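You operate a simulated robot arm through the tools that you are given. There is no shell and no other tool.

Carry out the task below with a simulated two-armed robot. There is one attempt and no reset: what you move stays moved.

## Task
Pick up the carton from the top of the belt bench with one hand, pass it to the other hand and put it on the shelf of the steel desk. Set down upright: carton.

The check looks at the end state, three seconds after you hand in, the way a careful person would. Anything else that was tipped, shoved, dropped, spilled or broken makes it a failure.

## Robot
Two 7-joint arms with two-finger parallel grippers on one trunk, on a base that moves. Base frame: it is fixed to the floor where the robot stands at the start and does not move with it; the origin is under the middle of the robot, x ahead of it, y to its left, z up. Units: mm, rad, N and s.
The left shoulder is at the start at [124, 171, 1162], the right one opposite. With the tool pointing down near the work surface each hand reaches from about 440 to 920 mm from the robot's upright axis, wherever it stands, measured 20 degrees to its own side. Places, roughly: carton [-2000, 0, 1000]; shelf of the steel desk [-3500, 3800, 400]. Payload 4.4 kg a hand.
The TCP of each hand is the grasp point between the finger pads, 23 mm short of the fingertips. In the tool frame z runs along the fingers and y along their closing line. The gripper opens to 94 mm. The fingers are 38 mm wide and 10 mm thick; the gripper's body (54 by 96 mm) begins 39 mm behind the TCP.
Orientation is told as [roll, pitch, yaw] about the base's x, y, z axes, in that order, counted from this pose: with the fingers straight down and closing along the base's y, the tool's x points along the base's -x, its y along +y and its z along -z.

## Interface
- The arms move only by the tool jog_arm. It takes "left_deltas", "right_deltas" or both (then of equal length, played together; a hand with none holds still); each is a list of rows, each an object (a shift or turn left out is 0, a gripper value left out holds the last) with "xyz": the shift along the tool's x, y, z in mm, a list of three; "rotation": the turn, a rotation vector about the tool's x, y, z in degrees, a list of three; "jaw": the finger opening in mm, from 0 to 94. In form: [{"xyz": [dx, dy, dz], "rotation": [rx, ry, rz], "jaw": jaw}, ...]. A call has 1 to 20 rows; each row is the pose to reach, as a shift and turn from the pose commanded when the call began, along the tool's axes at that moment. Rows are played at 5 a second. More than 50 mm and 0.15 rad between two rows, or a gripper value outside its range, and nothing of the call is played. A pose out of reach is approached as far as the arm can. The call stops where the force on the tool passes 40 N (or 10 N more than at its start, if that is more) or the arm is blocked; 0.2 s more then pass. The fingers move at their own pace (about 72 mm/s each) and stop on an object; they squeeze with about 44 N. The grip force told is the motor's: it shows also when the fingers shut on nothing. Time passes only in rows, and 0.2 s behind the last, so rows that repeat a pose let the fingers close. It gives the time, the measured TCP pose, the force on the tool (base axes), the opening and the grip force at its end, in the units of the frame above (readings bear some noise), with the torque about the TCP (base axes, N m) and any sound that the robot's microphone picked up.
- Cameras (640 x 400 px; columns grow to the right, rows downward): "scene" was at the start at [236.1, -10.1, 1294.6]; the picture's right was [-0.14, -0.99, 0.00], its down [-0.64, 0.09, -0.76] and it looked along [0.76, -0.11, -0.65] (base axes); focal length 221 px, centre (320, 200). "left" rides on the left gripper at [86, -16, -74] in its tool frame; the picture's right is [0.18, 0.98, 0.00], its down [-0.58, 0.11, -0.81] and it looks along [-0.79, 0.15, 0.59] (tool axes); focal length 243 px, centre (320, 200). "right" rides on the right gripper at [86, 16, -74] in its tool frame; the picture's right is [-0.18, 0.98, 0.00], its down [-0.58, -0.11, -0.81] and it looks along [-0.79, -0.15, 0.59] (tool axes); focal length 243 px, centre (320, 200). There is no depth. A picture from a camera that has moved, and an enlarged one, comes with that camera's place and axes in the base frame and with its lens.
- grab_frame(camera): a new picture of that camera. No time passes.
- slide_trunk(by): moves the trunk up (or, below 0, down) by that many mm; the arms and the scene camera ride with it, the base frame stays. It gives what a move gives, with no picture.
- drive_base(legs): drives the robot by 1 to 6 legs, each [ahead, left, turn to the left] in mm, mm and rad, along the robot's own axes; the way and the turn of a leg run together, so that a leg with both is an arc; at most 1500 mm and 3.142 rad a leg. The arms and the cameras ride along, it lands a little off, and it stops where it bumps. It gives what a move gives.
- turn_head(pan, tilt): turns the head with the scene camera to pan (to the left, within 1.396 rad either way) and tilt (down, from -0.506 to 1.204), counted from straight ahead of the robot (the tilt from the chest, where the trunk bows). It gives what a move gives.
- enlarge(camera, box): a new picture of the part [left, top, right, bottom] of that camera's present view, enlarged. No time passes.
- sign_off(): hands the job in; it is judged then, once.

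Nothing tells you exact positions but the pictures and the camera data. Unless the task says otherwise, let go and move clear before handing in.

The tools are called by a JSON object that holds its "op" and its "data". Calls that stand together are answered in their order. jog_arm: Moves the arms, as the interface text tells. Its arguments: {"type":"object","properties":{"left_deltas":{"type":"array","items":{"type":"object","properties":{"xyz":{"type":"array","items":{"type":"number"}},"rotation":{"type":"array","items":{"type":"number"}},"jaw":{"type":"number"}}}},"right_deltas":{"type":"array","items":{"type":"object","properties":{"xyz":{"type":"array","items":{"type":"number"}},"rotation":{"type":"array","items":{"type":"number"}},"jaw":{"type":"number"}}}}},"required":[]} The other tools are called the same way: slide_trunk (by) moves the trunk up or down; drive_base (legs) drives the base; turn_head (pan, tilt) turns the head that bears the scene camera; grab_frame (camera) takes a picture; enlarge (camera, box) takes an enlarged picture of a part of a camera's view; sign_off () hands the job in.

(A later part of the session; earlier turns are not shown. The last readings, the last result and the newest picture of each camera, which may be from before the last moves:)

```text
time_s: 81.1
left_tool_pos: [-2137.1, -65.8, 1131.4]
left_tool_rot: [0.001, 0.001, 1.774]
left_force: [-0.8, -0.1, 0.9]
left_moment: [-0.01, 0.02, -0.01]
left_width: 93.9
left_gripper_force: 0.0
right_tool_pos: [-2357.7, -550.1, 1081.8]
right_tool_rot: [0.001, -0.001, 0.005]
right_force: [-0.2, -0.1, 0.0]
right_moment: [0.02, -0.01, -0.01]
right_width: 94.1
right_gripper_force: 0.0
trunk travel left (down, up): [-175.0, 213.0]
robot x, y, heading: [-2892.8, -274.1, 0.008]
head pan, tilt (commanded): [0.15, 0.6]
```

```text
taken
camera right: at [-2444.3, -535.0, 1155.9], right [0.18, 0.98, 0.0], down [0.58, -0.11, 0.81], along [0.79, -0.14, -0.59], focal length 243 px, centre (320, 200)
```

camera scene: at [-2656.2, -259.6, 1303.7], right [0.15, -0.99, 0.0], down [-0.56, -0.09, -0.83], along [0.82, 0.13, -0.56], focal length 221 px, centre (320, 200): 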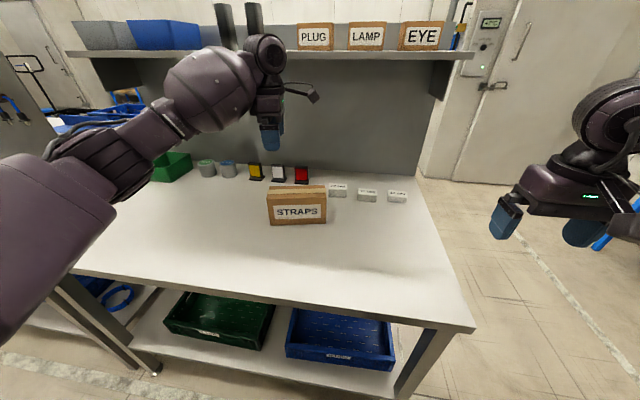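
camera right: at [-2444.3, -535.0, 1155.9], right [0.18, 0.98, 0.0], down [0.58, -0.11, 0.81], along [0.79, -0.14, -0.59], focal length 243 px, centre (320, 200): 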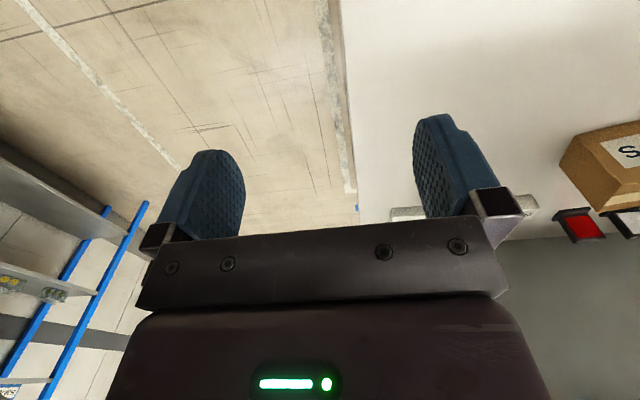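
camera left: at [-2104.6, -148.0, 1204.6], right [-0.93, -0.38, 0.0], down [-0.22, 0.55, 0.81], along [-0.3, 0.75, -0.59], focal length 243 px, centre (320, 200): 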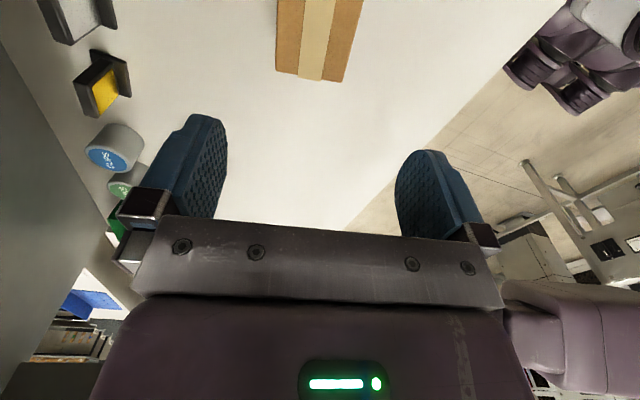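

The hand is centred over the carton's left third (within ~2 mm) and well aligned in yaw. Descending to TCP z ≈ 934.

{"op": "jog_arm", "data": {"left_deltas": [{"xyz": [0, 0, 30]}, {"xyz": [0, 0, 60]}, {"xyz": [0, 0, 90]}, {"xyz": [0, 0, 120]}, {"xyz": [0, 0, 145]}, {"xyz": [0, 0, 160]}]}}

{"op": "grab_frame", "data": {"camera": "scene"}}

{"op": "grab_frame", "data": {"camera": "left"}}

```text
time_s: 82.5
left_tool_pos: [-2139.6, -67.4, 971.8]
left_tool_rot: [0.001, 0.0, 1.773]
left_force: [-0.5, 0.4, 0.2]
left_moment: [-0.01, -0.03, -0.02]
left_width: 93.9
left_gripper_force: 0.0
right_tool_pos: [-2356.5, -550.3, 1080.9]
right_tool_rot: [0.0, -0.002, 0.004]
right_force: [0.2, 0.9, 0.4]
right_moment: [-0.02, 0.01, 0.02]
right_width: 94.0
right_gripper_force: 0.0
trunk travel left (down, up): [-175.0, 213.0]
robot x, y, heading: [-2894.6, -276.1, 0.006]
head pan, tilt (commanded): [0.15, 0.6]
```

```text
taken
camera scene: at [-2655.4, -260.1, 1303.4], right [0.15, -0.99, 0.0], down [-0.56, -0.09, -0.82], along [0.82, 0.13, -0.57], focal length 221 px, centre (320, 200)
```

scene: 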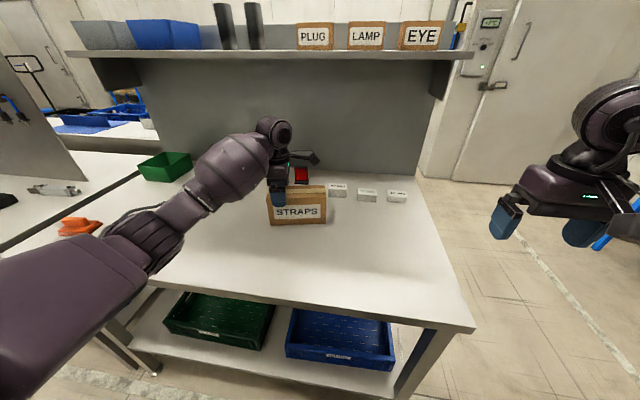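

```text
taken
camera left: at [-2106.3, -149.7, 1045.4], right [-0.93, -0.38, 0.0], down [-0.22, 0.55, 0.81], along [-0.3, 0.75, -0.59], focal length 243 px, centre (320, 200)
```

left: 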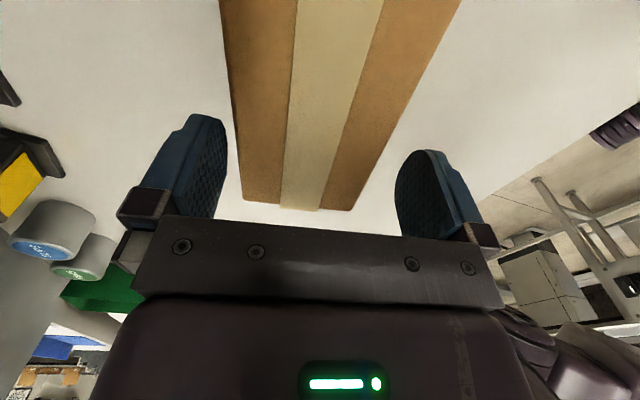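

The carton lies between the fingers but about 4 mm off to the far side; I'll correct that, descend the rest, and close.

{"op": "jog_arm", "data": {"left_deltas": [{"xyz": [0, -4.5, 0]}, {"xyz": [0, -4.5, 15]}, {"xyz": [0, -4.5, 28]}, {"xyz": [0, -4.5, 38]}, {"xyz": [0, -4.5, 38]}]}}

{"op": "grab_frame", "data": {"camera": "left"}}

{"op": "enlarge", "data": {"camera": "scene", "box": [220, 120, 380, 240]}}

```text
time_s: 83.7
left_tool_pos: [-2134.8, -64.6, 933.2]
left_tool_rot: [0.001, 0.0, 1.773]
left_force: [-0.3, 0.1, -0.2]
left_moment: [0.02, -0.01, 0.01]
left_width: 93.8
left_gripper_force: 0.1
right_tool_pos: [-2356.1, -550.4, 1080.0]
right_tool_rot: [0.0, 0.001, 0.006]
right_force: [-0.2, 0.4, -0.4]
right_moment: [-0.04, 0.0, 0.01]
right_width: 94.0
right_gripper_force: 0.0
trunk travel left (down, up): [-175.0, 213.0]
robot x, y, heading: [-2896.7, -275.7, 0.005]
head pan, tilt (commanded): [0.15, 0.6]
```

```text
taken
camera left: at [-2101.7, -147.2, 1006.4], right [-0.93, -0.38, 0.0], down [-0.22, 0.55, 0.81], along [-0.3, 0.75, -0.59], focal length 243 px, centre (320, 200)
```

left: 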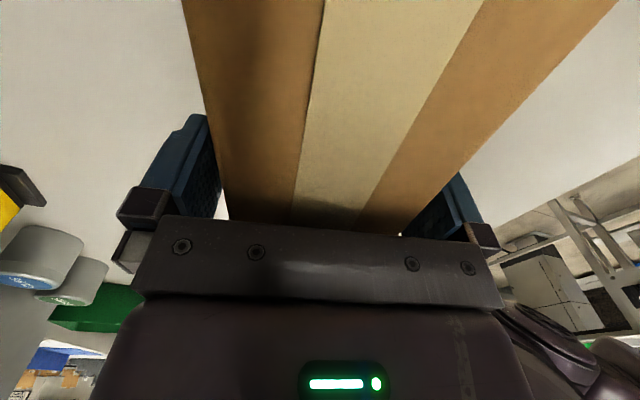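

```text
3.33 times, centred on (300, 180) of scene
camera zoom: at [-2655.7, -260.1, 1303.5], right [0.15, -0.99, 0.0], down [-0.56, -0.09, -0.83], along [0.82, 0.13, -0.56], focal length 735 px, centre (387, 267)
```

zoom: 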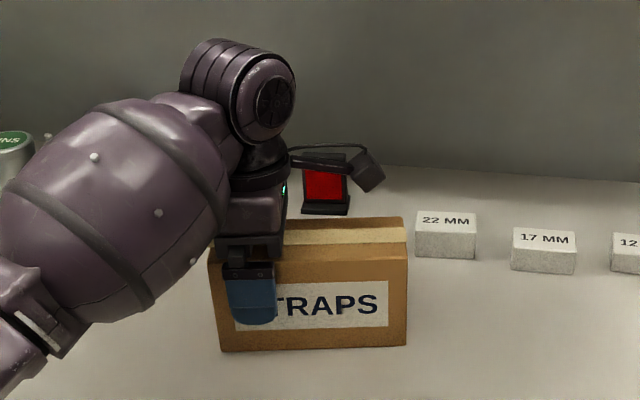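

Fingers straddle the carton with the palm clear of its top. Closing the left jaws.

{"op": "jog_arm", "data": {"left_deltas": [{"jaw": 40}, {"jaw": 40}, {"jaw": 40}, {"jaw": 40}, {"jaw": 40}]}}

{"op": "grab_frame", "data": {"camera": "left"}}

```text
time_s: 84.9
left_tool_pos: [-2135.1, -66.4, 933.1]
left_tool_rot: [-0.002, 0.001, 1.773]
left_force: [1.7, 1.1, -1.1]
left_moment: [-0.16, -0.35, 0.31]
left_width: 69.9
left_gripper_force: 44.0
right_tool_pos: [-2356.5, -550.8, 1079.8]
right_tool_rot: [0.0, -0.001, 0.004]
right_force: [0.4, 0.9, -0.1]
right_moment: [-0.01, -0.02, -0.02]
right_width: 93.9
right_gripper_force: 0.1
trunk travel left (down, up): [-175.0, 213.0]
robot x, y, heading: [-2894.1, -275.1, 0.008]
head pan, tilt (commanded): [0.15, 0.6]
```

```text
taken
camera left: at [-2101.4, -147.0, 1006.4], right [-0.93, -0.38, 0.0], down [-0.22, 0.55, 0.81], along [-0.3, 0.75, -0.59], focal length 243 px, centre (320, 200)
```

left: 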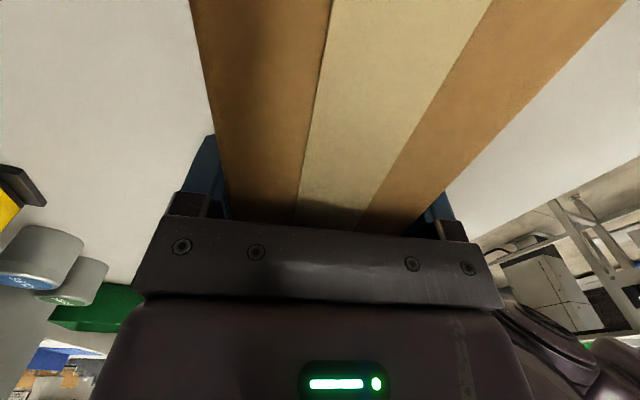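

Gripped at 70 mm with 44 N. Lifting slowly to check weight and slip.

{"op": "jog_arm", "data": {"left_deltas": [{"xyz": [0, 0, -8]}, {"xyz": [0, 0, -18]}, {"xyz": [0, 0, -30]}, {"xyz": [0, 0, -45]}, {"xyz": [0, 0, -60]}, {"xyz": [0, 0, -60]}]}}

{"op": "grab_frame", "data": {"camera": "left"}}

{"op": "grab_frame", "data": {"camera": "scene"}}

```text
time_s: 86.3
left_tool_pos: [-2135.9, -65.3, 992.1]
left_tool_rot: [0.002, 0.0, 1.773]
left_force: [0.6, 0.5, -6.4]
left_moment: [0.27, 0.05, -0.01]
left_width: 69.8
left_gripper_force: 44.0
right_tool_pos: [-2356.6, -551.3, 1080.9]
right_tool_rot: [0.0, 0.003, 0.004]
right_force: [0.2, 0.7, 0.7]
right_moment: [0.0, -0.01, 0.0]
right_width: 93.9
right_gripper_force: 0.1
trunk travel left (down, up): [-175.0, 213.0]
robot x, y, heading: [-2894.3, -278.0, 0.008]
head pan, tilt (commanded): [0.15, 0.6]
```

```text
taken
camera left: at [-2101.7, -146.2, 1065.4], right [-0.93, -0.38, 0.0], down [-0.22, 0.55, 0.81], along [-0.31, 0.75, -0.59], focal length 243 px, centre (320, 200)
```

left: 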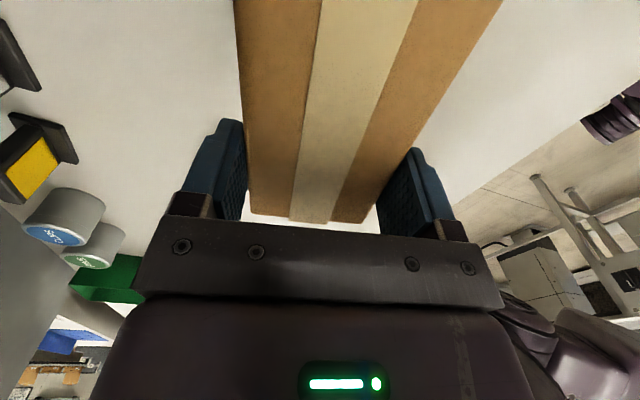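

```text
taken
camera scene: at [-2654.7, -260.1, 1303.1], right [0.15, -0.99, 0.0], down [-0.56, -0.09, -0.82], along [0.81, 0.13, -0.57], focal length 221 px, centre (320, 200)
```

scene: 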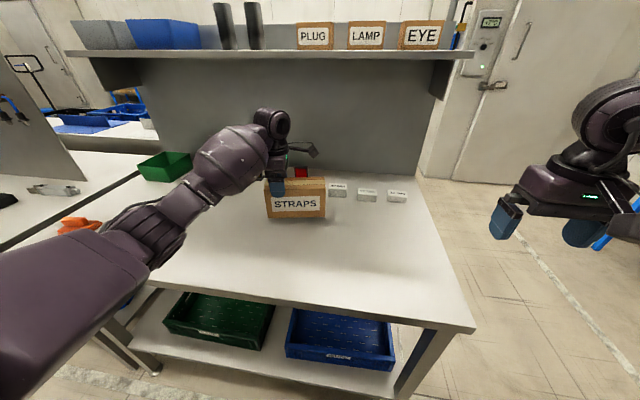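

The carton lifted (about 0.65 kg) but seems to have slipped ~29 mm down in the fingers. I'll hold still a moment to see whether it keeps slipping.

{"op": "jog_arm", "data": {"left_deltas": [{"xyz": [0, 0, 0]}, {"xyz": [0, 0, 0]}]}}

{"op": "grab_frame", "data": {"camera": "left"}}

```text
time_s: 86.9
left_tool_pos: [-2134.7, -63.9, 992.2]
left_tool_rot: [0.003, -0.001, 1.774]
left_force: [0.7, -0.3, -6.5]
left_moment: [0.24, 0.02, 0.01]
left_width: 69.9
left_gripper_force: 44.2
right_tool_pos: [-2356.0, -550.5, 1081.4]
right_tool_rot: [0.001, 0.002, 0.004]
right_force: [0.2, 0.5, -0.4]
right_moment: [0.02, 0.01, 0.02]
right_width: 94.0
right_gripper_force: 0.0
trunk travel left (down, up): [-175.0, 213.0]
robot x, y, heading: [-2895.9, -279.0, 0.008]
head pan, tilt (commanded): [0.15, 0.6]
```

```text
taken
camera left: at [-2101.9, -146.2, 1066.1], right [-0.93, -0.38, 0.0], down [-0.22, 0.55, 0.81], along [-0.31, 0.75, -0.59], focal length 243 px, centre (320, 200)
```

left: 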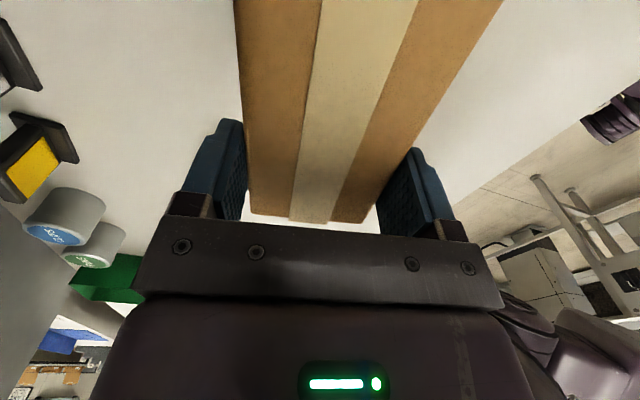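

It is stable now. Let me inspect the carton's attitude and height closely from the scene camera.

{"op": "enlarge", "data": {"camera": "scene", "box": [230, 140, 358, 220]}}

{"op": "turn_head", "data": {"pan": 0.15, "tilt": 0.5}}

{"op": "enlarge", "data": {"camera": "right", "box": [480, 60, 640, 260]}}

```text
5.00 times, centred on (294, 180) of scene
camera zoom: at [-2655.0, -260.0, 1303.3], right [0.15, -0.99, 0.0], down [-0.56, -0.09, -0.82], along [0.81, 0.13, -0.57], focal length 1103 px, centre (450, 300)
```

zoom: 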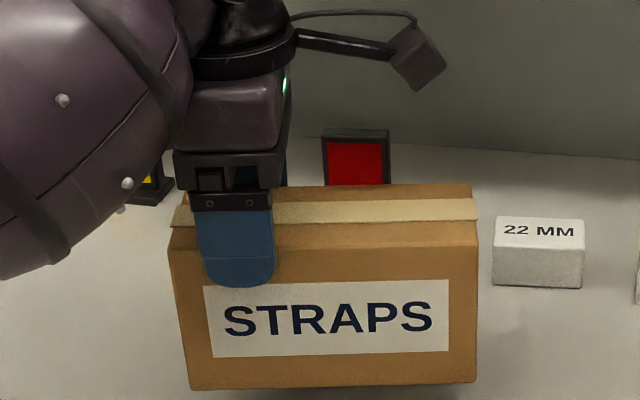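

```text
time_s: 87.6
left_tool_pos: [-2135.2, -64.3, 992.3]
left_tool_rot: [0.003, 0.001, 1.775]
left_force: [0.1, 0.6, -6.4]
left_moment: [0.28, 0.04, 0.03]
left_width: 70.0
left_gripper_force: 44.0
right_tool_pos: [-2356.6, -549.3, 1081.2]
right_tool_rot: [-0.001, 0.001, 0.007]
right_force: [0.1, 1.1, -0.1]
right_moment: [0.02, 0.02, 0.02]
right_width: 93.9
right_gripper_force: 0.0
trunk travel left (down, up): [-175.0, 213.0]
robot x, y, heading: [-2893.9, -276.3, 0.005]
head pan, tilt (commanded): [0.15, 0.499]
```

```text
2.00 times, centred on (560, 160) of right
camera zoom: at [-2443.3, -535.4, 1155.1], right [0.18, 0.98, 0.0], down [0.58, -0.11, 0.81], along [0.79, -0.14, -0.59], focal length 485 px, centre (-160, 280)
```

zoom: 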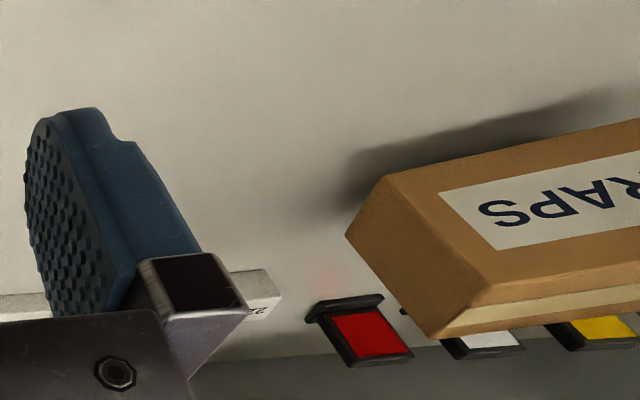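

The carton is level but held only by the lower half of the pads. I'll set it back on the bench, regrip deeper and a bit nearer its centre, then lift more gently.

{"op": "jog_arm", "data": {"left_deltas": [{"xyz": [0, 0, 8]}, {"xyz": [0, 0, 16]}, {"xyz": [0, 0, 22]}, {"xyz": [0, 0, 26]}, {"xyz": [0, 0, 28]}]}}

{"op": "grab_frame", "data": {"camera": "left"}}

```text
time_s: 88.8
left_tool_pos: [-2135.4, -64.7, 964.9]
left_tool_rot: [0.002, 0.002, 1.774]
left_force: [-0.3, -0.4, -5.5]
left_moment: [0.28, 0.04, 0.01]
left_width: 69.6
left_gripper_force: 43.3
right_tool_pos: [-2357.2, -550.4, 1081.0]
right_tool_rot: [0.001, -0.001, 0.003]
right_force: [-0.7, -0.3, 0.1]
right_moment: [0.02, -0.05, 0.0]
right_width: 93.8
right_gripper_force: 0.0
trunk travel left (down, up): [-175.0, 213.0]
robot x, y, heading: [-2896.2, -275.7, 0.004]
head pan, tilt (commanded): [0.15, 0.499]
```

```text
taken
camera left: at [-2100.7, -146.7, 1038.5], right [-0.93, -0.38, 0.0], down [-0.22, 0.55, 0.81], along [-0.31, 0.75, -0.59], focal length 243 px, centre (320, 200)
```

left: 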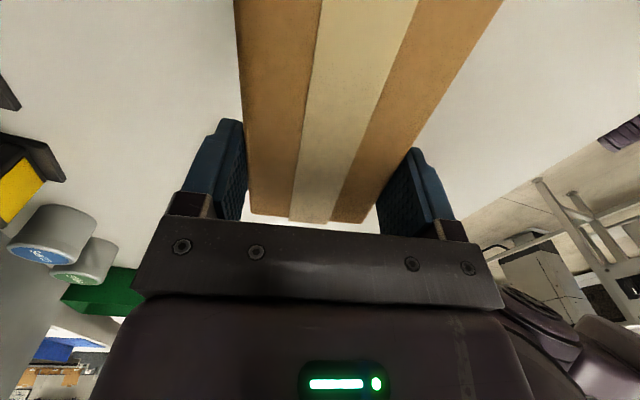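

Nearly at the bench. Lowering a few more millimetres until contact.

{"op": "jog_arm", "data": {"left_deltas": [{"xyz": [0, 0, 1.5]}, {"xyz": [0, 0, 3]}, {"xyz": [0, 0, 3]}]}}

```text
time_s: 89.6
left_tool_pos: [-2133.9, -64.6, 963.8]
left_tool_rot: [0.0, 0.0, 1.772]
left_force: [0.3, 0.5, -1.2]
left_moment: [-0.21, 0.11, -0.03]
left_width: 69.8
left_gripper_force: 44.4
right_tool_pos: [-2357.1, -550.7, 1081.1]
right_tool_rot: [0.002, 0.0, 0.008]
right_force: [0.6, -0.3, -0.3]
right_moment: [-0.01, -0.01, 0.02]
right_width: 94.1
right_gripper_force: 0.0
trunk travel left (down, up): [-175.0, 213.0]
robot x, y, heading: [-2894.3, -274.3, 0.003]
head pan, tilt (commanded): [0.15, 0.499]
```

Bench contact confirmed (load mostly off). Opening, shifting 8 mm toward the centre, then descending and regripping.

{"op": "jog_arm", "data": {"left_deltas": [{"jaw": 94}, {"jaw": 94}, {"jaw": 94}, {"xyz": [4, 0, 0], "jaw": 94}, {"xyz": [8, 0, 0], "jaw": 94}, {"xyz": [8, 0, 10], "jaw": 94}, {"xyz": [8, 0, 20], "jaw": 94}, {"xyz": [8, 0, 29], "jaw": 94}, {"xyz": [8, 0, 29], "jaw": 94}]}}

{"op": "grab_frame", "data": {"camera": "left"}}

{"op": "enlarge", "data": {"camera": "scene", "box": [230, 140, 390, 240]}}

```text
time_s: 91.6
left_tool_pos: [-2133.5, -74.0, 934.7]
left_tool_rot: [0.0, 0.001, 1.774]
left_force: [-0.9, 0.2, -0.3]
left_moment: [0.0, -0.01, -0.03]
left_width: 94.2
left_gripper_force: 0.1
right_tool_pos: [-2356.8, -550.1, 1082.6]
right_tool_rot: [0.001, 0.0, 0.005]
right_force: [-1.4, 0.0, 0.3]
right_moment: [0.01, 0.01, -0.01]
right_width: 94.1
right_gripper_force: 0.0
trunk travel left (down, up): [-175.0, 213.0]
robot x, y, heading: [-2898.6, -275.3, 0.003]
head pan, tilt (commanded): [0.15, 0.499]
```

```text
taken
camera left: at [-2100.6, -155.6, 1008.3], right [-0.93, -0.38, 0.0], down [-0.22, 0.55, 0.81], along [-0.3, 0.75, -0.59], focal length 243 px, centre (320, 200)
```

left: 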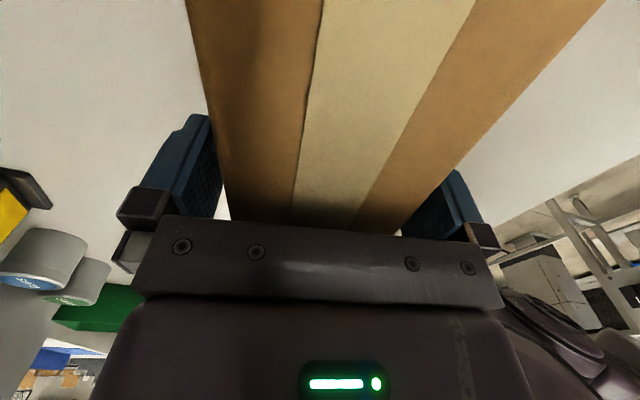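

```text
4.00 times, centred on (310, 190) of scene
camera zoom: at [-2653.2, -259.7, 1312.6], right [0.15, -0.99, 0.0], down [-0.47, -0.07, -0.88], along [0.87, 0.14, -0.48], focal length 882 px, centre (360, 240)
```

zoom: 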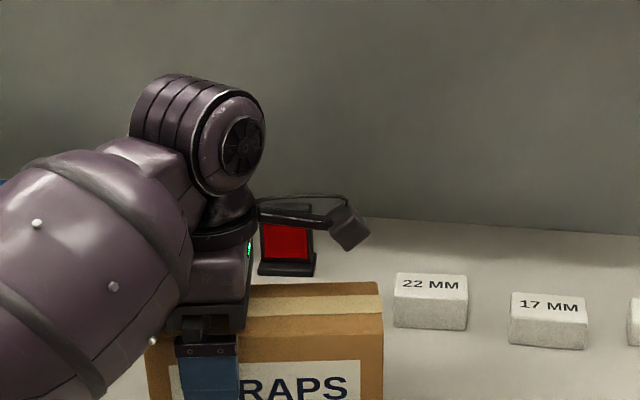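

Good position. Closing firmly, waiting, then lifting very slowly 16 mm and checking for slip.

{"op": "jog_arm", "data": {"left_deltas": [{"jaw": 30}, {"jaw": 30}, {"jaw": 30}, {"jaw": 30}, {"jaw": 30}, {"jaw": 30}]}}

{"op": "jog_arm", "data": {"left_deltas": [{"xyz": [0, 0, -2]}, {"xyz": [0, 0, -4]}, {"xyz": [0, 0, -7]}, {"xyz": [0, 0, -10]}, {"xyz": [0, 0, -13]}, {"xyz": [0, 0, -16]}, {"xyz": [0, 0, -16]}]}}

{"op": "grab_frame", "data": {"camera": "left"}}

```text
time_s: 93.0
left_tool_pos: [-2134.5, -74.0, 934.0]
left_tool_rot: [0.0, -0.001, 1.772]
left_force: [1.7, 0.9, -0.4]
left_moment: [-0.01, -0.38, 0.24]
left_width: 69.7
left_gripper_force: 44.2
right_tool_pos: [-2357.0, -551.4, 1080.2]
right_tool_rot: [0.001, 0.0, 0.005]
right_force: [-0.2, 0.1, 0.3]
right_moment: [0.01, -0.01, 0.01]
right_width: 94.3
right_gripper_force: 0.2
trunk travel left (down, up): [-175.0, 213.0]
robot x, y, heading: [-2892.7, -275.5, 0.009]
head pan, tilt (commanded): [0.15, 0.499]
```

```text
time_s: 94.6
left_tool_pos: [-2133.5, -73.3, 950.2]
left_tool_rot: [0.003, 0.001, 1.774]
left_force: [0.1, 0.1, -5.9]
left_moment: [0.22, 0.04, -0.01]
left_width: 70.1
left_gripper_force: 43.2
right_tool_pos: [-2356.4, -549.7, 1080.1]
right_tool_rot: [-0.001, -0.001, 0.006]
right_force: [-0.9, -0.3, -0.1]
right_moment: [-0.01, 0.01, -0.02]
right_width: 94.0
right_gripper_force: 0.0
trunk travel left (down, up): [-175.0, 213.0]
robot x, y, heading: [-2897.3, -278.1, 0.008]
head pan, tilt (commanded): [0.15, 0.499]
```

```text
taken
camera left: at [-2100.2, -155.0, 1023.1], right [-0.93, -0.38, 0.0], down [-0.22, 0.55, 0.81], along [-0.31, 0.75, -0.59], focal length 243 px, centre (320, 200)
```

left: 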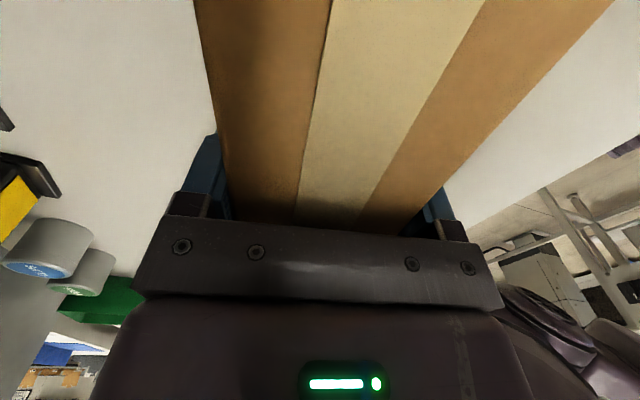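

No slip this time at low speed. Continue lifting gently.

{"op": "jog_arm", "data": {"left_deltas": [{"xyz": [0, 0, -3]}, {"xyz": [0, 0, -6]}, {"xyz": [0, 0, -10]}, {"xyz": [0, 0, -14]}, {"xyz": [0, 0, -18]}, {"xyz": [0, 0, -22]}, {"xyz": [0, 0, -26]}, {"xyz": [0, 0, -30]}, {"xyz": [0, 0, -34]}, {"xyz": [0, 0, -38]}, {"xyz": [0, 0, -42]}, {"xyz": [0, 0, -45]}, {"xyz": [0, 0, -45]}]}}

{"op": "grab_frame", "data": {"camera": "left"}}

```text
time_s: 97.4
left_tool_pos: [-2132.6, -72.5, 994.2]
left_tool_rot: [0.001, 0.0, 1.773]
left_force: [-0.3, -0.2, -6.5]
left_moment: [0.23, 0.06, -0.02]
left_width: 70.0
left_gripper_force: 44.0
right_tool_pos: [-2357.0, -551.9, 1080.5]
right_tool_rot: [0.0, 0.001, 0.005]
right_force: [0.7, -0.1, 0.0]
right_moment: [0.0, -0.01, 0.01]
right_width: 94.1
right_gripper_force: 0.1
trunk travel left (down, up): [-175.0, 213.0]
robot x, y, heading: [-2893.7, -275.2, 0.004]
head pan, tilt (commanded): [0.15, 0.499]
```

```text
taken
camera left: at [-2099.8, -154.8, 1067.8], right [-0.93, -0.38, 0.0], down [-0.22, 0.55, 0.81], along [-0.31, 0.75, -0.59], focal length 243 px, centre (320, 200)
```

left: 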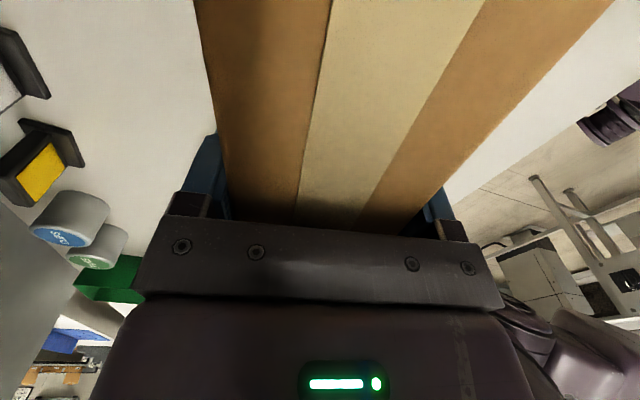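

The grip is holding. Raising the carton further before turning it.

{"op": "jog_arm", "data": {"left_deltas": [{"xyz": [0, 0, -3]}, {"xyz": [0, 0, -7]}, {"xyz": [0, 0, -12]}, {"xyz": [0, 0, -18]}, {"xyz": [0, 0, -24]}, {"xyz": [0, 0, -30]}, {"xyz": [0, 0, -36]}, {"xyz": [0, 0, -42]}, {"xyz": [0, 0, -48]}, {"xyz": [0, 0, -54]}, {"xyz": [0, 0, -60]}, {"xyz": [0, 0, -66]}, {"xyz": [0, 0, -72]}, {"xyz": [0, 0, -78]}, {"xyz": [0, 0, -84]}, {"xyz": [0, 0, -89]}, {"xyz": [0, 0, -93]}, {"xyz": [0, 0, -96]}, {"xyz": [0, 0, -96]}]}}

{"op": "grab_frame", "data": {"camera": "left"}}

{"op": "grab_frame", "data": {"camera": "scene"}}

```text
time_s: 101.4
left_tool_pos: [-2132.8, -74.6, 1089.7]
left_tool_rot: [0.002, 0.001, 1.774]
left_force: [0.7, -0.1, -6.1]
left_moment: [0.19, 0.02, -0.04]
left_width: 69.8
left_gripper_force: 43.9
right_tool_pos: [-2356.5, -550.1, 1081.0]
right_tool_rot: [0.001, 0.001, 0.006]
right_force: [0.5, 0.2, -0.1]
right_moment: [-0.01, -0.05, 0.03]
right_width: 93.9
right_gripper_force: 0.1
trunk travel left (down, up): [-175.0, 213.0]
robot x, y, heading: [-2895.4, -277.9, 0.002]
head pan, tilt (commanded): [0.15, 0.499]
```

```text
taken
camera left: at [-2098.8, -156.0, 1163.4], right [-0.93, -0.38, 0.0], down [-0.22, 0.55, 0.81], along [-0.31, 0.75, -0.59], focal length 243 px, centre (320, 200)
```

left: 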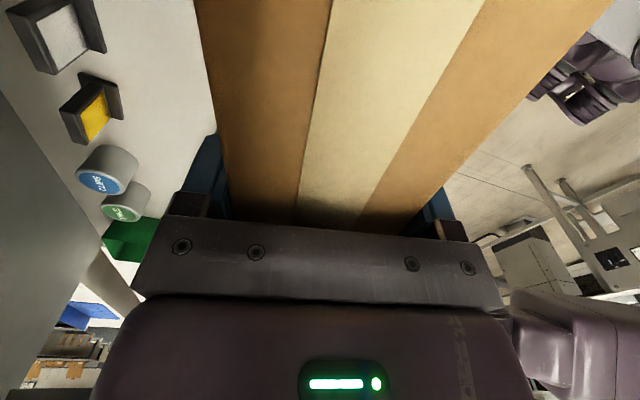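

```text
taken
camera scene: at [-2652.3, -259.6, 1312.4], right [0.15, -0.99, 0.0], down [-0.47, -0.07, -0.88], along [0.87, 0.14, -0.48], focal length 221 px, centre (320, 200)
```

scene: 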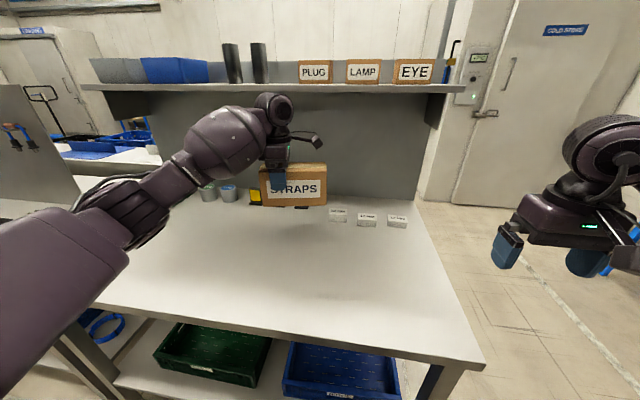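

Carton is secure. Now turning the left hand so the carton points along the robot's forward axis (yaw → 0), slowly.

{"op": "jog_arm", "data": {"left_deltas": [{"rotation": [0, 0, 3]}, {"rotation": [0, 0, 8]}, {"rotation": [0, 0, 13]}, {"rotation": [0, 0, 18.5]}, {"rotation": [0, 0, 24]}, {"rotation": [0, 0, 29.5]}, {"rotation": [0, 0, 35]}, {"rotation": [0, 0, 40.5]}, {"rotation": [0, 0, 46]}, {"rotation": [0, 0, 51.5]}, {"rotation": [0, 0, 57]}, {"rotation": [0, 0, 62.5]}, {"rotation": [0, 0, 68]}, {"rotation": [0, 0, 73.5]}, {"rotation": [0, 0, 79]}, {"rotation": [0, 0, 84.5]}, {"rotation": [0, 0, 90]}, {"rotation": [0, 0, 95]}, {"rotation": [0, 0, 99]}, {"rotation": [0, 0, 101.3]}]}}

{"op": "grab_frame", "data": {"camera": "left"}}

{"op": "grab_frame", "data": {"camera": "scene"}}

```text
time_s: 105.6
left_tool_pos: [-2132.8, -73.5, 1090.7]
left_tool_rot: [-0.001, 0.001, 0.003]
left_force: [-0.1, -0.5, -6.5]
left_moment: [0.03, -0.21, 0.01]
left_width: 69.8
left_gripper_force: 43.9
right_tool_pos: [-2356.2, -549.6, 1081.5]
right_tool_rot: [0.0, 0.0, 0.005]
right_force: [0.1, 0.2, 0.0]
right_moment: [0.04, 0.03, -0.02]
right_width: 93.8
right_gripper_force: 0.0
trunk travel left (down, up): [-175.0, 213.0]
robot x, y, heading: [-2894.7, -274.1, 0.004]
head pan, tilt (commanded): [0.15, 0.499]
```

```text
taken
camera left: at [-2219.3, -89.7, 1164.8], right [-0.19, 0.98, 0.0], down [0.58, 0.11, 0.81], along [0.79, 0.15, -0.59], focal length 243 px, centre (320, 200)
```

left: 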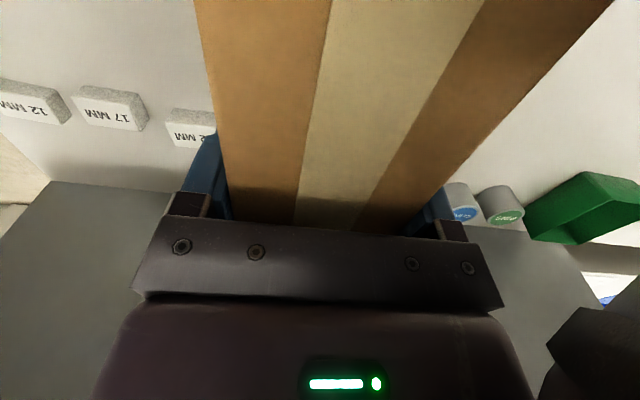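

```text
taken
camera scene: at [-2652.5, -259.6, 1312.4], right [0.15, -0.99, 0.0], down [-0.47, -0.07, -0.88], along [0.87, 0.14, -0.48], focal length 221 px, centre (320, 200)
```

scene: 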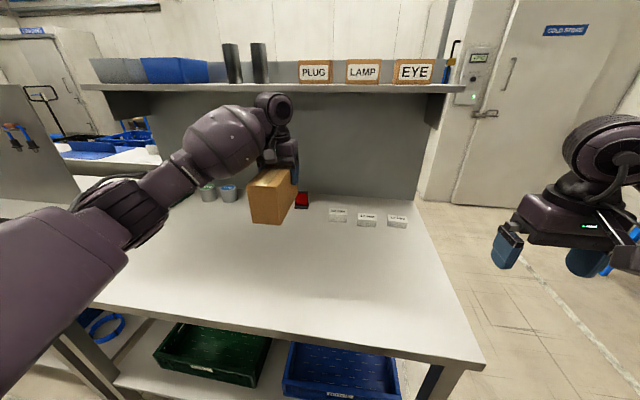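

Carton is now pointing toward me with its near end free. Next I'll bring it toward the centre (y ≈ -230) with the left hand while tilting the right hand 60° forward.

{"op": "jog_arm", "data": {"left_deltas": [{"xyz": [0, -3, 0]}, {"xyz": [0, -8, 0]}, {"xyz": [0, -15, 0]}, {"xyz": [0, -23, 0]}, {"xyz": [0, -32, 0]}, {"xyz": [0, -41, 0]}, {"xyz": [0, -50, 0]}, {"xyz": [0, -59, 0]}, {"xyz": [0, -68, 0]}, {"xyz": [0, -77, 0]}, {"xyz": [0, -86, 0]}, {"xyz": [0, -95, 0]}, {"xyz": [0, -104, 0]}, {"xyz": [0, -113, 0]}, {"xyz": [0, -122, 0]}, {"xyz": [0, -131, 0]}, {"xyz": [0, -140, 0]}, {"xyz": [0, -148, 0]}, {"xyz": [0, -154, 0]}, {"xyz": [0, -157, 0]}], "right_deltas": [{"rotation": [0, -3, 0]}, {"rotation": [0, -6, 0]}, {"rotation": [0, -9, 0]}, {"rotation": [0, -12, 0]}, {"rotation": [0, -15, 0]}, {"rotation": [0, -18, 0]}, {"rotation": [0, -21, 0]}, {"rotation": [0, -24, 0]}, {"rotation": [0, -27, 0]}, {"rotation": [0, -30, 0]}, {"rotation": [0, -33, 0]}, {"rotation": [0, -36, 0]}, {"rotation": [0, -39, 0]}, {"rotation": [0, -42, 0]}, {"rotation": [0, -45, 0]}, {"rotation": [0, -48, 0]}, {"rotation": [0, -51, 0]}, {"rotation": [0, -54, 0]}, {"rotation": [0, -57, 0]}, {"rotation": [0, -60, 0]}]}}

{"op": "grab_frame", "data": {"camera": "left"}}

{"op": "grab_frame", "data": {"camera": "scene"}}

{"op": "grab_frame", "data": {"camera": "right"}}

```text
time_s: 109.8
left_tool_pos: [-2132.0, -231.0, 1091.3]
left_tool_rot: [-0.002, 0.001, 0.003]
left_force: [0.6, 0.5, -5.7]
left_moment: [0.0, -0.21, -0.03]
left_width: 69.9
left_gripper_force: 44.1
right_tool_pos: [-2333.8, -553.1, 1079.1]
right_tool_rot: [0.0, -1.048, 0.007]
right_force: [-0.7, 0.5, -0.9]
right_moment: [0.02, -0.02, 0.0]
right_width: 93.9
right_gripper_force: 0.0
right hand out of reach, approached as far as the arm can: row 16, 17, 18, 19, 20
trunk travel left (down, up): [-175.0, 213.0]
robot x, y, heading: [-2894.1, -274.1, 0.003]
head pan, tilt (commanded): [0.15, 0.499]
```

```text
taken
camera left: at [-2217.8, -247.5, 1164.9], right [-0.19, 0.98, 0.0], down [0.58, 0.11, 0.81], along [0.79, 0.15, -0.59], focal length 243 px, centre (320, 200)
```

left: 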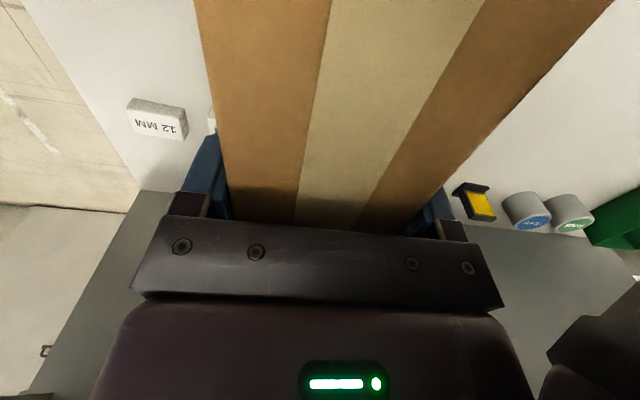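

```text
taken
camera scene: at [-2652.4, -259.6, 1312.4], right [0.15, -0.99, 0.0], down [-0.47, -0.07, -0.88], along [0.87, 0.14, -0.48], focal length 221 px, centre (320, 200)
```

scene: 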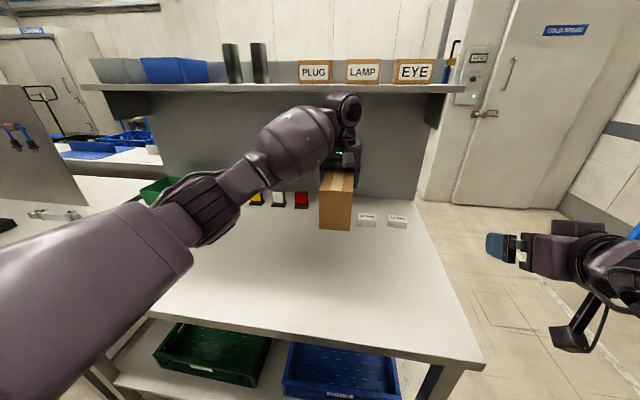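

```text
taken
camera right: at [-2441.4, -538.5, 1040.9], right [0.09, 0.98, 0.16], down [-0.41, -0.11, 0.91], along [0.91, -0.14, 0.39], focal length 243 px, centre (320, 200)
```

right: 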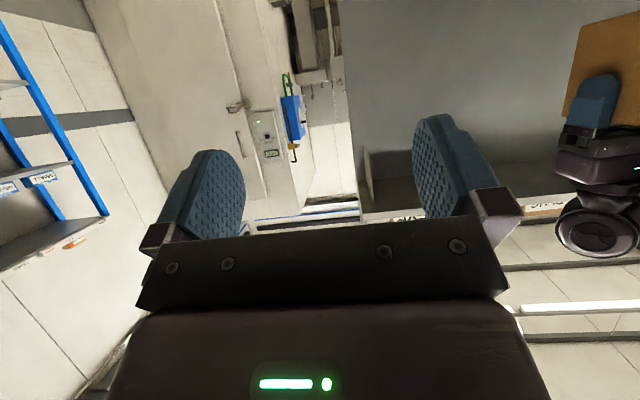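

The right hand is at 60° tilt (a bit short on reach because it's close to the body; the target is further out). Let me measure the carton's near end precisely.

{"op": "enlarge", "data": {"camera": "scene", "box": [280, 80, 440, 240]}}

{"op": "enlarge", "data": {"camera": "right", "box": [520, 0, 640, 260]}}

```text
2.50 times, centred on (360, 160) of scene
camera zoom: at [-2652.4, -259.6, 1312.4], right [0.15, -0.99, 0.0], down [-0.47, -0.07, -0.88], along [0.87, 0.14, -0.48], focal length 552 px, centre (220, 300)
```

zoom: 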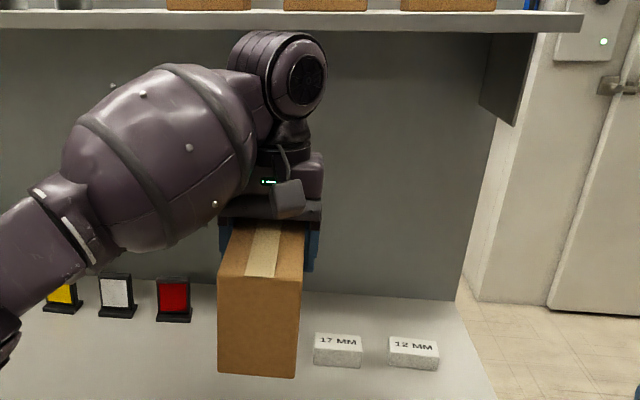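

```text
1.54 times, centred on (580, 130) of right
camera zoom: at [-2441.4, -538.5, 1040.9], right [0.09, 0.98, 0.16], down [-0.41, -0.11, 0.91], along [0.91, -0.14, 0.39], focal length 373 px, centre (-80, 308)
```

zoom: 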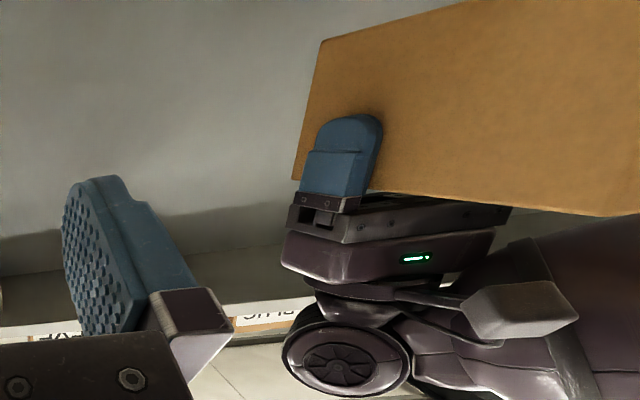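

The carton's near end is at x ≈ -2259, centre y ≈ -231, top z ≈ 1119. I'll bring the right hand (open) to a pre-grasp point behind and above the near end.

{"op": "jog_arm", "data": {"right_deltas": [{"xyz": [-23, 0, -6], "jaw": 94}, {"xyz": [-46, 20, -12], "jaw": 94}, {"xyz": [-69, 50, -17], "jaw": 94}, {"xyz": [-69, 85, -17], "jaw": 94}, {"xyz": [-69, 120, -17], "jaw": 94}, {"xyz": [-69, 155, -17], "jaw": 94}, {"xyz": [-69, 190, -17], "jaw": 94}, {"xyz": [-69, 220, -17], "jaw": 94}, {"xyz": [-69, 250, -17], "jaw": 94}, {"xyz": [-69, 250, -17], "jaw": 94}]}}

{"op": "grab_frame", "data": {"camera": "scene"}}

{"op": "grab_frame", "data": {"camera": "right"}}

```text
time_s: 112.0
left_tool_pos: [-2132.3, -230.0, 1091.0]
left_tool_rot: [-0.001, 0.002, 0.003]
left_force: [0.3, -0.1, -6.6]
left_moment: [0.0, -0.22, 0.01]
left_width: 70.0
left_gripper_force: 43.8
right_tool_pos: [-2316.3, -303.2, 1145.9]
right_tool_rot: [0.001, -1.047, 0.006]
right_force: [0.4, -0.1, -0.2]
right_moment: [0.01, 0.04, -0.01]
right_width: 93.8
right_gripper_force: 0.1
trunk travel left (down, up): [-175.0, 213.0]
robot x, y, heading: [-2890.6, -274.7, 0.007]
head pan, tilt (commanded): [0.15, 0.499]
```

```text
taken
camera scene: at [-2652.4, -260.2, 1312.4], right [0.15, -0.99, 0.0], down [-0.47, -0.07, -0.88], along [0.87, 0.14, -0.48], focal length 221 px, centre (320, 200)
```

scene: 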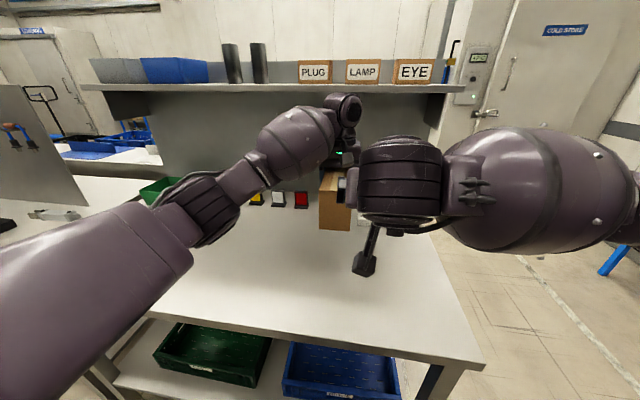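

```text
taken
camera right: at [-2425.0, -288.0, 1109.2], right [0.09, 0.98, 0.16], down [-0.41, -0.11, 0.91], along [0.91, -0.14, 0.39], focal length 243 px, centre (320, 200)
```

right: 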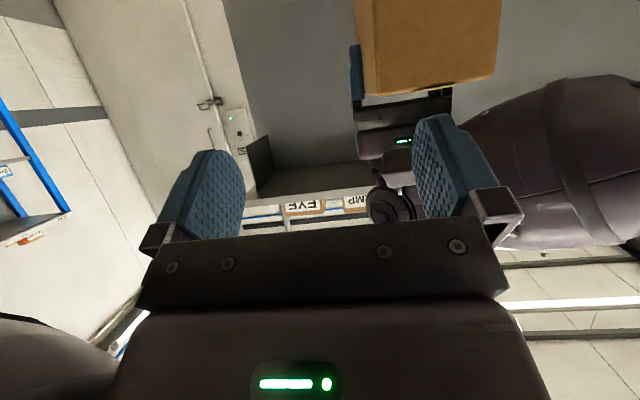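

The left forearm is near but calculations give ~25 mm of clearance. Moving the right hand sideways to line up with the carton.

{"op": "jog_arm", "data": {"right_deltas": [{"xyz": [2, 18, -5]}, {"xyz": [4, 36, -10]}, {"xyz": [4, 54, -10]}, {"xyz": [4, 72, -10]}, {"xyz": [4, 72, -10]}]}}

{"op": "grab_frame", "data": {"camera": "scene"}}

{"op": "grab_frame", "data": {"camera": "right"}}

{"op": "grab_frame", "data": {"camera": "left"}}

```text
time_s: 113.2
left_tool_pos: [-2131.7, -231.2, 1090.5]
left_tool_rot: [-0.002, 0.002, 0.004]
left_force: [-1.1, 0.0, -5.8]
left_moment: [-0.02, -0.22, 0.0]
left_width: 70.0
left_gripper_force: 43.9
right_tool_pos: [-2325.3, -230.0, 1147.5]
right_tool_rot: [-0.001, -1.047, 0.005]
right_force: [-0.5, 0.1, -0.2]
right_moment: [-0.01, -0.02, -0.02]
right_width: 93.9
right_gripper_force: 0.1
trunk travel left (down, up): [-175.0, 213.0]
robot x, y, heading: [-2896.3, -272.7, 0.004]
head pan, tilt (commanded): [0.15, 0.499]
```

```text
taken
camera scene: at [-2652.3, -260.0, 1312.4], right [0.15, -0.99, 0.0], down [-0.47, -0.07, -0.88], along [0.87, 0.14, -0.48], focal length 221 px, centre (320, 200)
```

scene: 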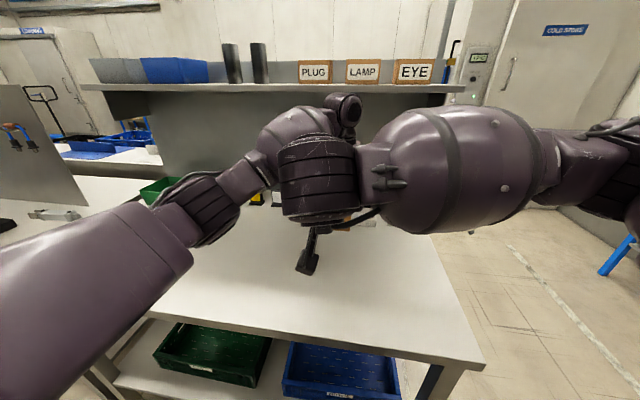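

```text
taken
camera right: at [-2434.6, -215.3, 1110.6], right [0.09, 0.98, 0.16], down [-0.41, -0.11, 0.91], along [0.91, -0.14, 0.39], focal length 243 px, centre (320, 200)
```

right: 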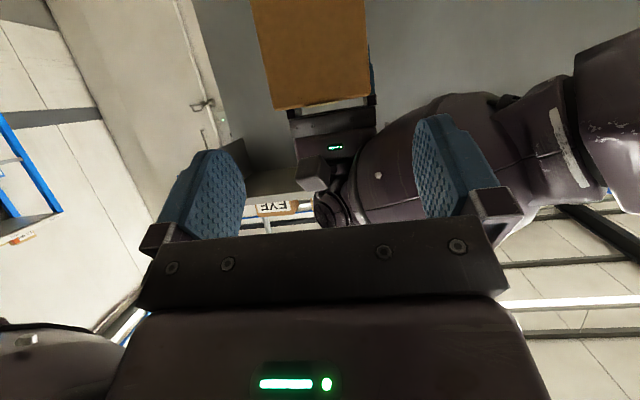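

```text
taken
camera left: at [-2217.6, -247.5, 1164.6], right [-0.19, 0.98, 0.0], down [0.58, 0.11, 0.81], along [0.79, 0.15, -0.59], focal length 243 px, centre (320, 200)
```

left: 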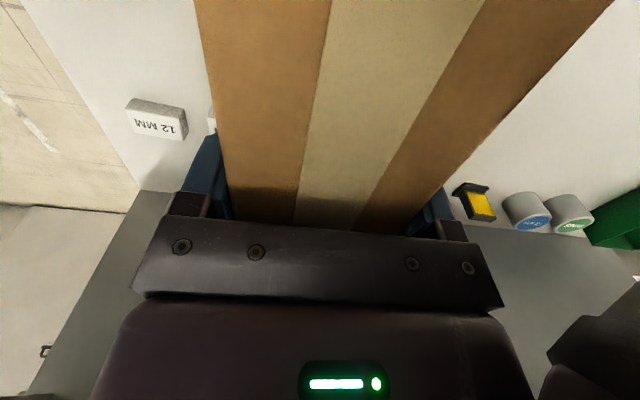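

Right hand is aligned with the carton's end (centre within 1 mm). Advancing along its fingers, first 60 mm then checking.

{"op": "jog_arm", "data": {"right_deltas": [{"xyz": [0, -1, 20]}, {"xyz": [1, -1, 40]}, {"xyz": [1.5, -1, 60]}, {"xyz": [1.5, -1, 72]}, {"xyz": [1.5, -1, 72]}]}}

{"op": "grab_frame", "data": {"camera": "scene"}}

{"op": "grab_frame", "data": {"camera": "right"}}

{"op": "grab_frame", "data": {"camera": "left"}}

```text
time_s: 114.4
left_tool_pos: [-2132.0, -229.4, 1091.3]
left_tool_rot: [0.0, 0.002, 0.006]
left_force: [0.0, 0.5, -6.5]
left_moment: [0.02, -0.19, -0.04]
left_width: 70.1
left_gripper_force: 44.1
right_tool_pos: [-2265.1, -231.0, 1110.7]
right_tool_rot: [0.0, -1.046, 0.005]
right_force: [-0.1, -0.2, -0.3]
right_moment: [-0.02, 0.01, 0.01]
right_width: 93.9
right_gripper_force: 0.0
trunk travel left (down, up): [-175.0, 213.0]
robot x, y, heading: [-2891.4, -276.1, 0.0]
head pan, tilt (commanded): [0.15, 0.499]
```

```text
taken
camera scene: at [-2652.6, -259.7, 1312.5], right [0.15, -0.99, 0.0], down [-0.47, -0.07, -0.88], along [0.87, 0.14, -0.48], focal length 221 px, centre (320, 200)
```

scene: 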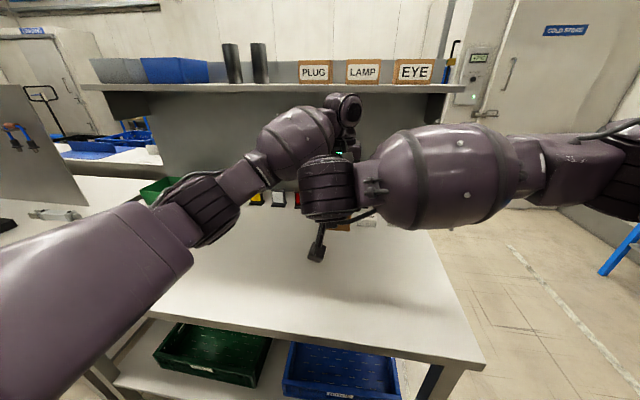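

```text
taken
camera right: at [-2372.4, -216.5, 1072.8], right [0.09, 0.98, 0.16], down [-0.41, -0.11, 0.91], along [0.91, -0.14, 0.39], focal length 243 px, centre (320, 200)
```

right: 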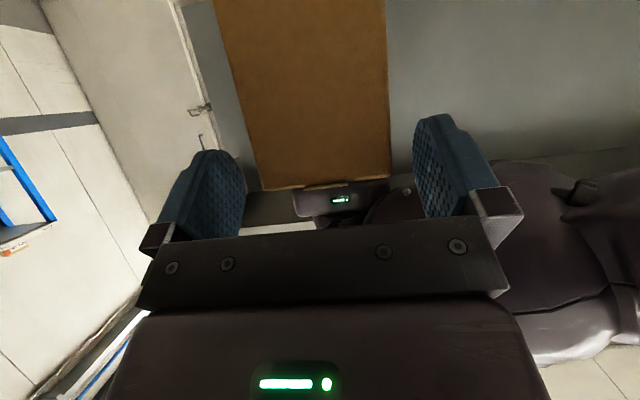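

```text
taken
camera left: at [-2217.9, -247.1, 1164.9], right [-0.19, 0.98, 0.0], down [0.58, 0.11, 0.81], along [0.79, 0.15, -0.59], focal length 243 px, centre (320, 200)
```

left: 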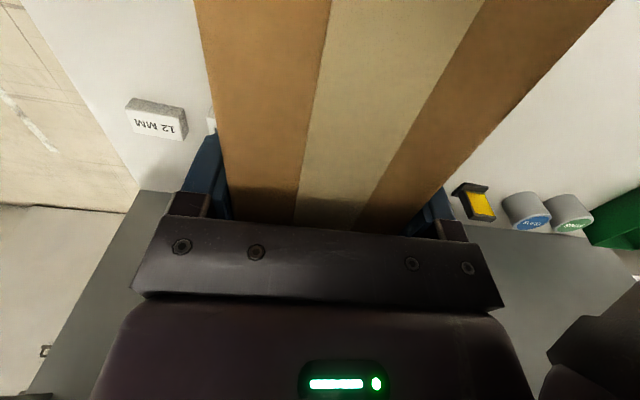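

Clear and centred. Advancing the last 37 mm, then closing the right jaws gently while the left keeps hold.

{"op": "jog_arm", "data": {"right_deltas": [{"xyz": [0, 0, 10]}, {"xyz": [0, 0, 20]}, {"xyz": [0, 0, 29]}, {"xyz": [0, 0, 37]}, {"xyz": [0, 0, 37]}]}}

{"op": "grab_frame", "data": {"camera": "right"}}

{"op": "grab_frame", "data": {"camera": "left"}}

```text
time_s: 115.6
left_tool_pos: [-2131.2, -230.6, 1090.8]
left_tool_rot: [0.001, 0.002, 0.006]
left_force: [-0.1, 0.1, -6.7]
left_moment: [0.03, -0.26, 0.0]
left_width: 69.8
left_gripper_force: 43.7
right_tool_pos: [-2231.0, -230.9, 1092.1]
right_tool_rot: [-0.002, -1.048, 0.005]
right_force: [0.5, 0.1, 0.3]
right_moment: [-0.03, -0.03, 0.01]
right_width: 93.8
right_gripper_force: 0.0
trunk travel left (down, up): [-175.0, 213.0]
robot x, y, heading: [-2894.2, -274.2, 0.009]
head pan, tilt (commanded): [0.15, 0.499]
```

```text
taken
camera right: at [-2339.9, -216.6, 1054.9], right [0.09, 0.98, 0.16], down [-0.41, -0.11, 0.91], along [0.91, -0.14, 0.39], focal length 243 px, centre (320, 200)
```

right: 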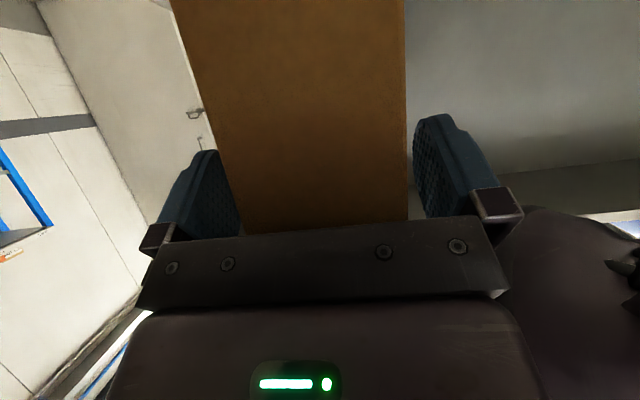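

```text
taken
camera left: at [-2217.8, -247.2, 1164.8], right [-0.19, 0.98, 0.0], down [0.58, 0.11, 0.81], along [0.79, 0.15, -0.59], focal length 243 px, centre (320, 200)
```

left: 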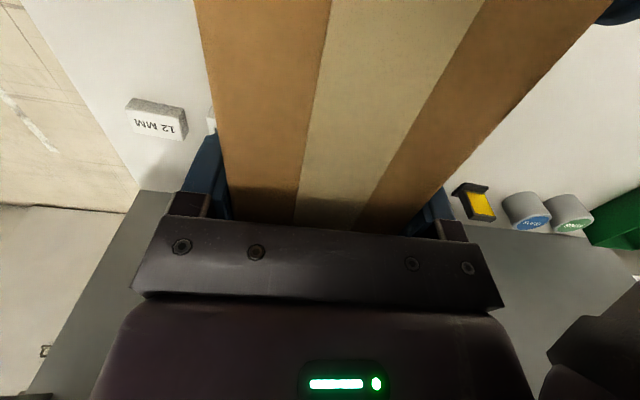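

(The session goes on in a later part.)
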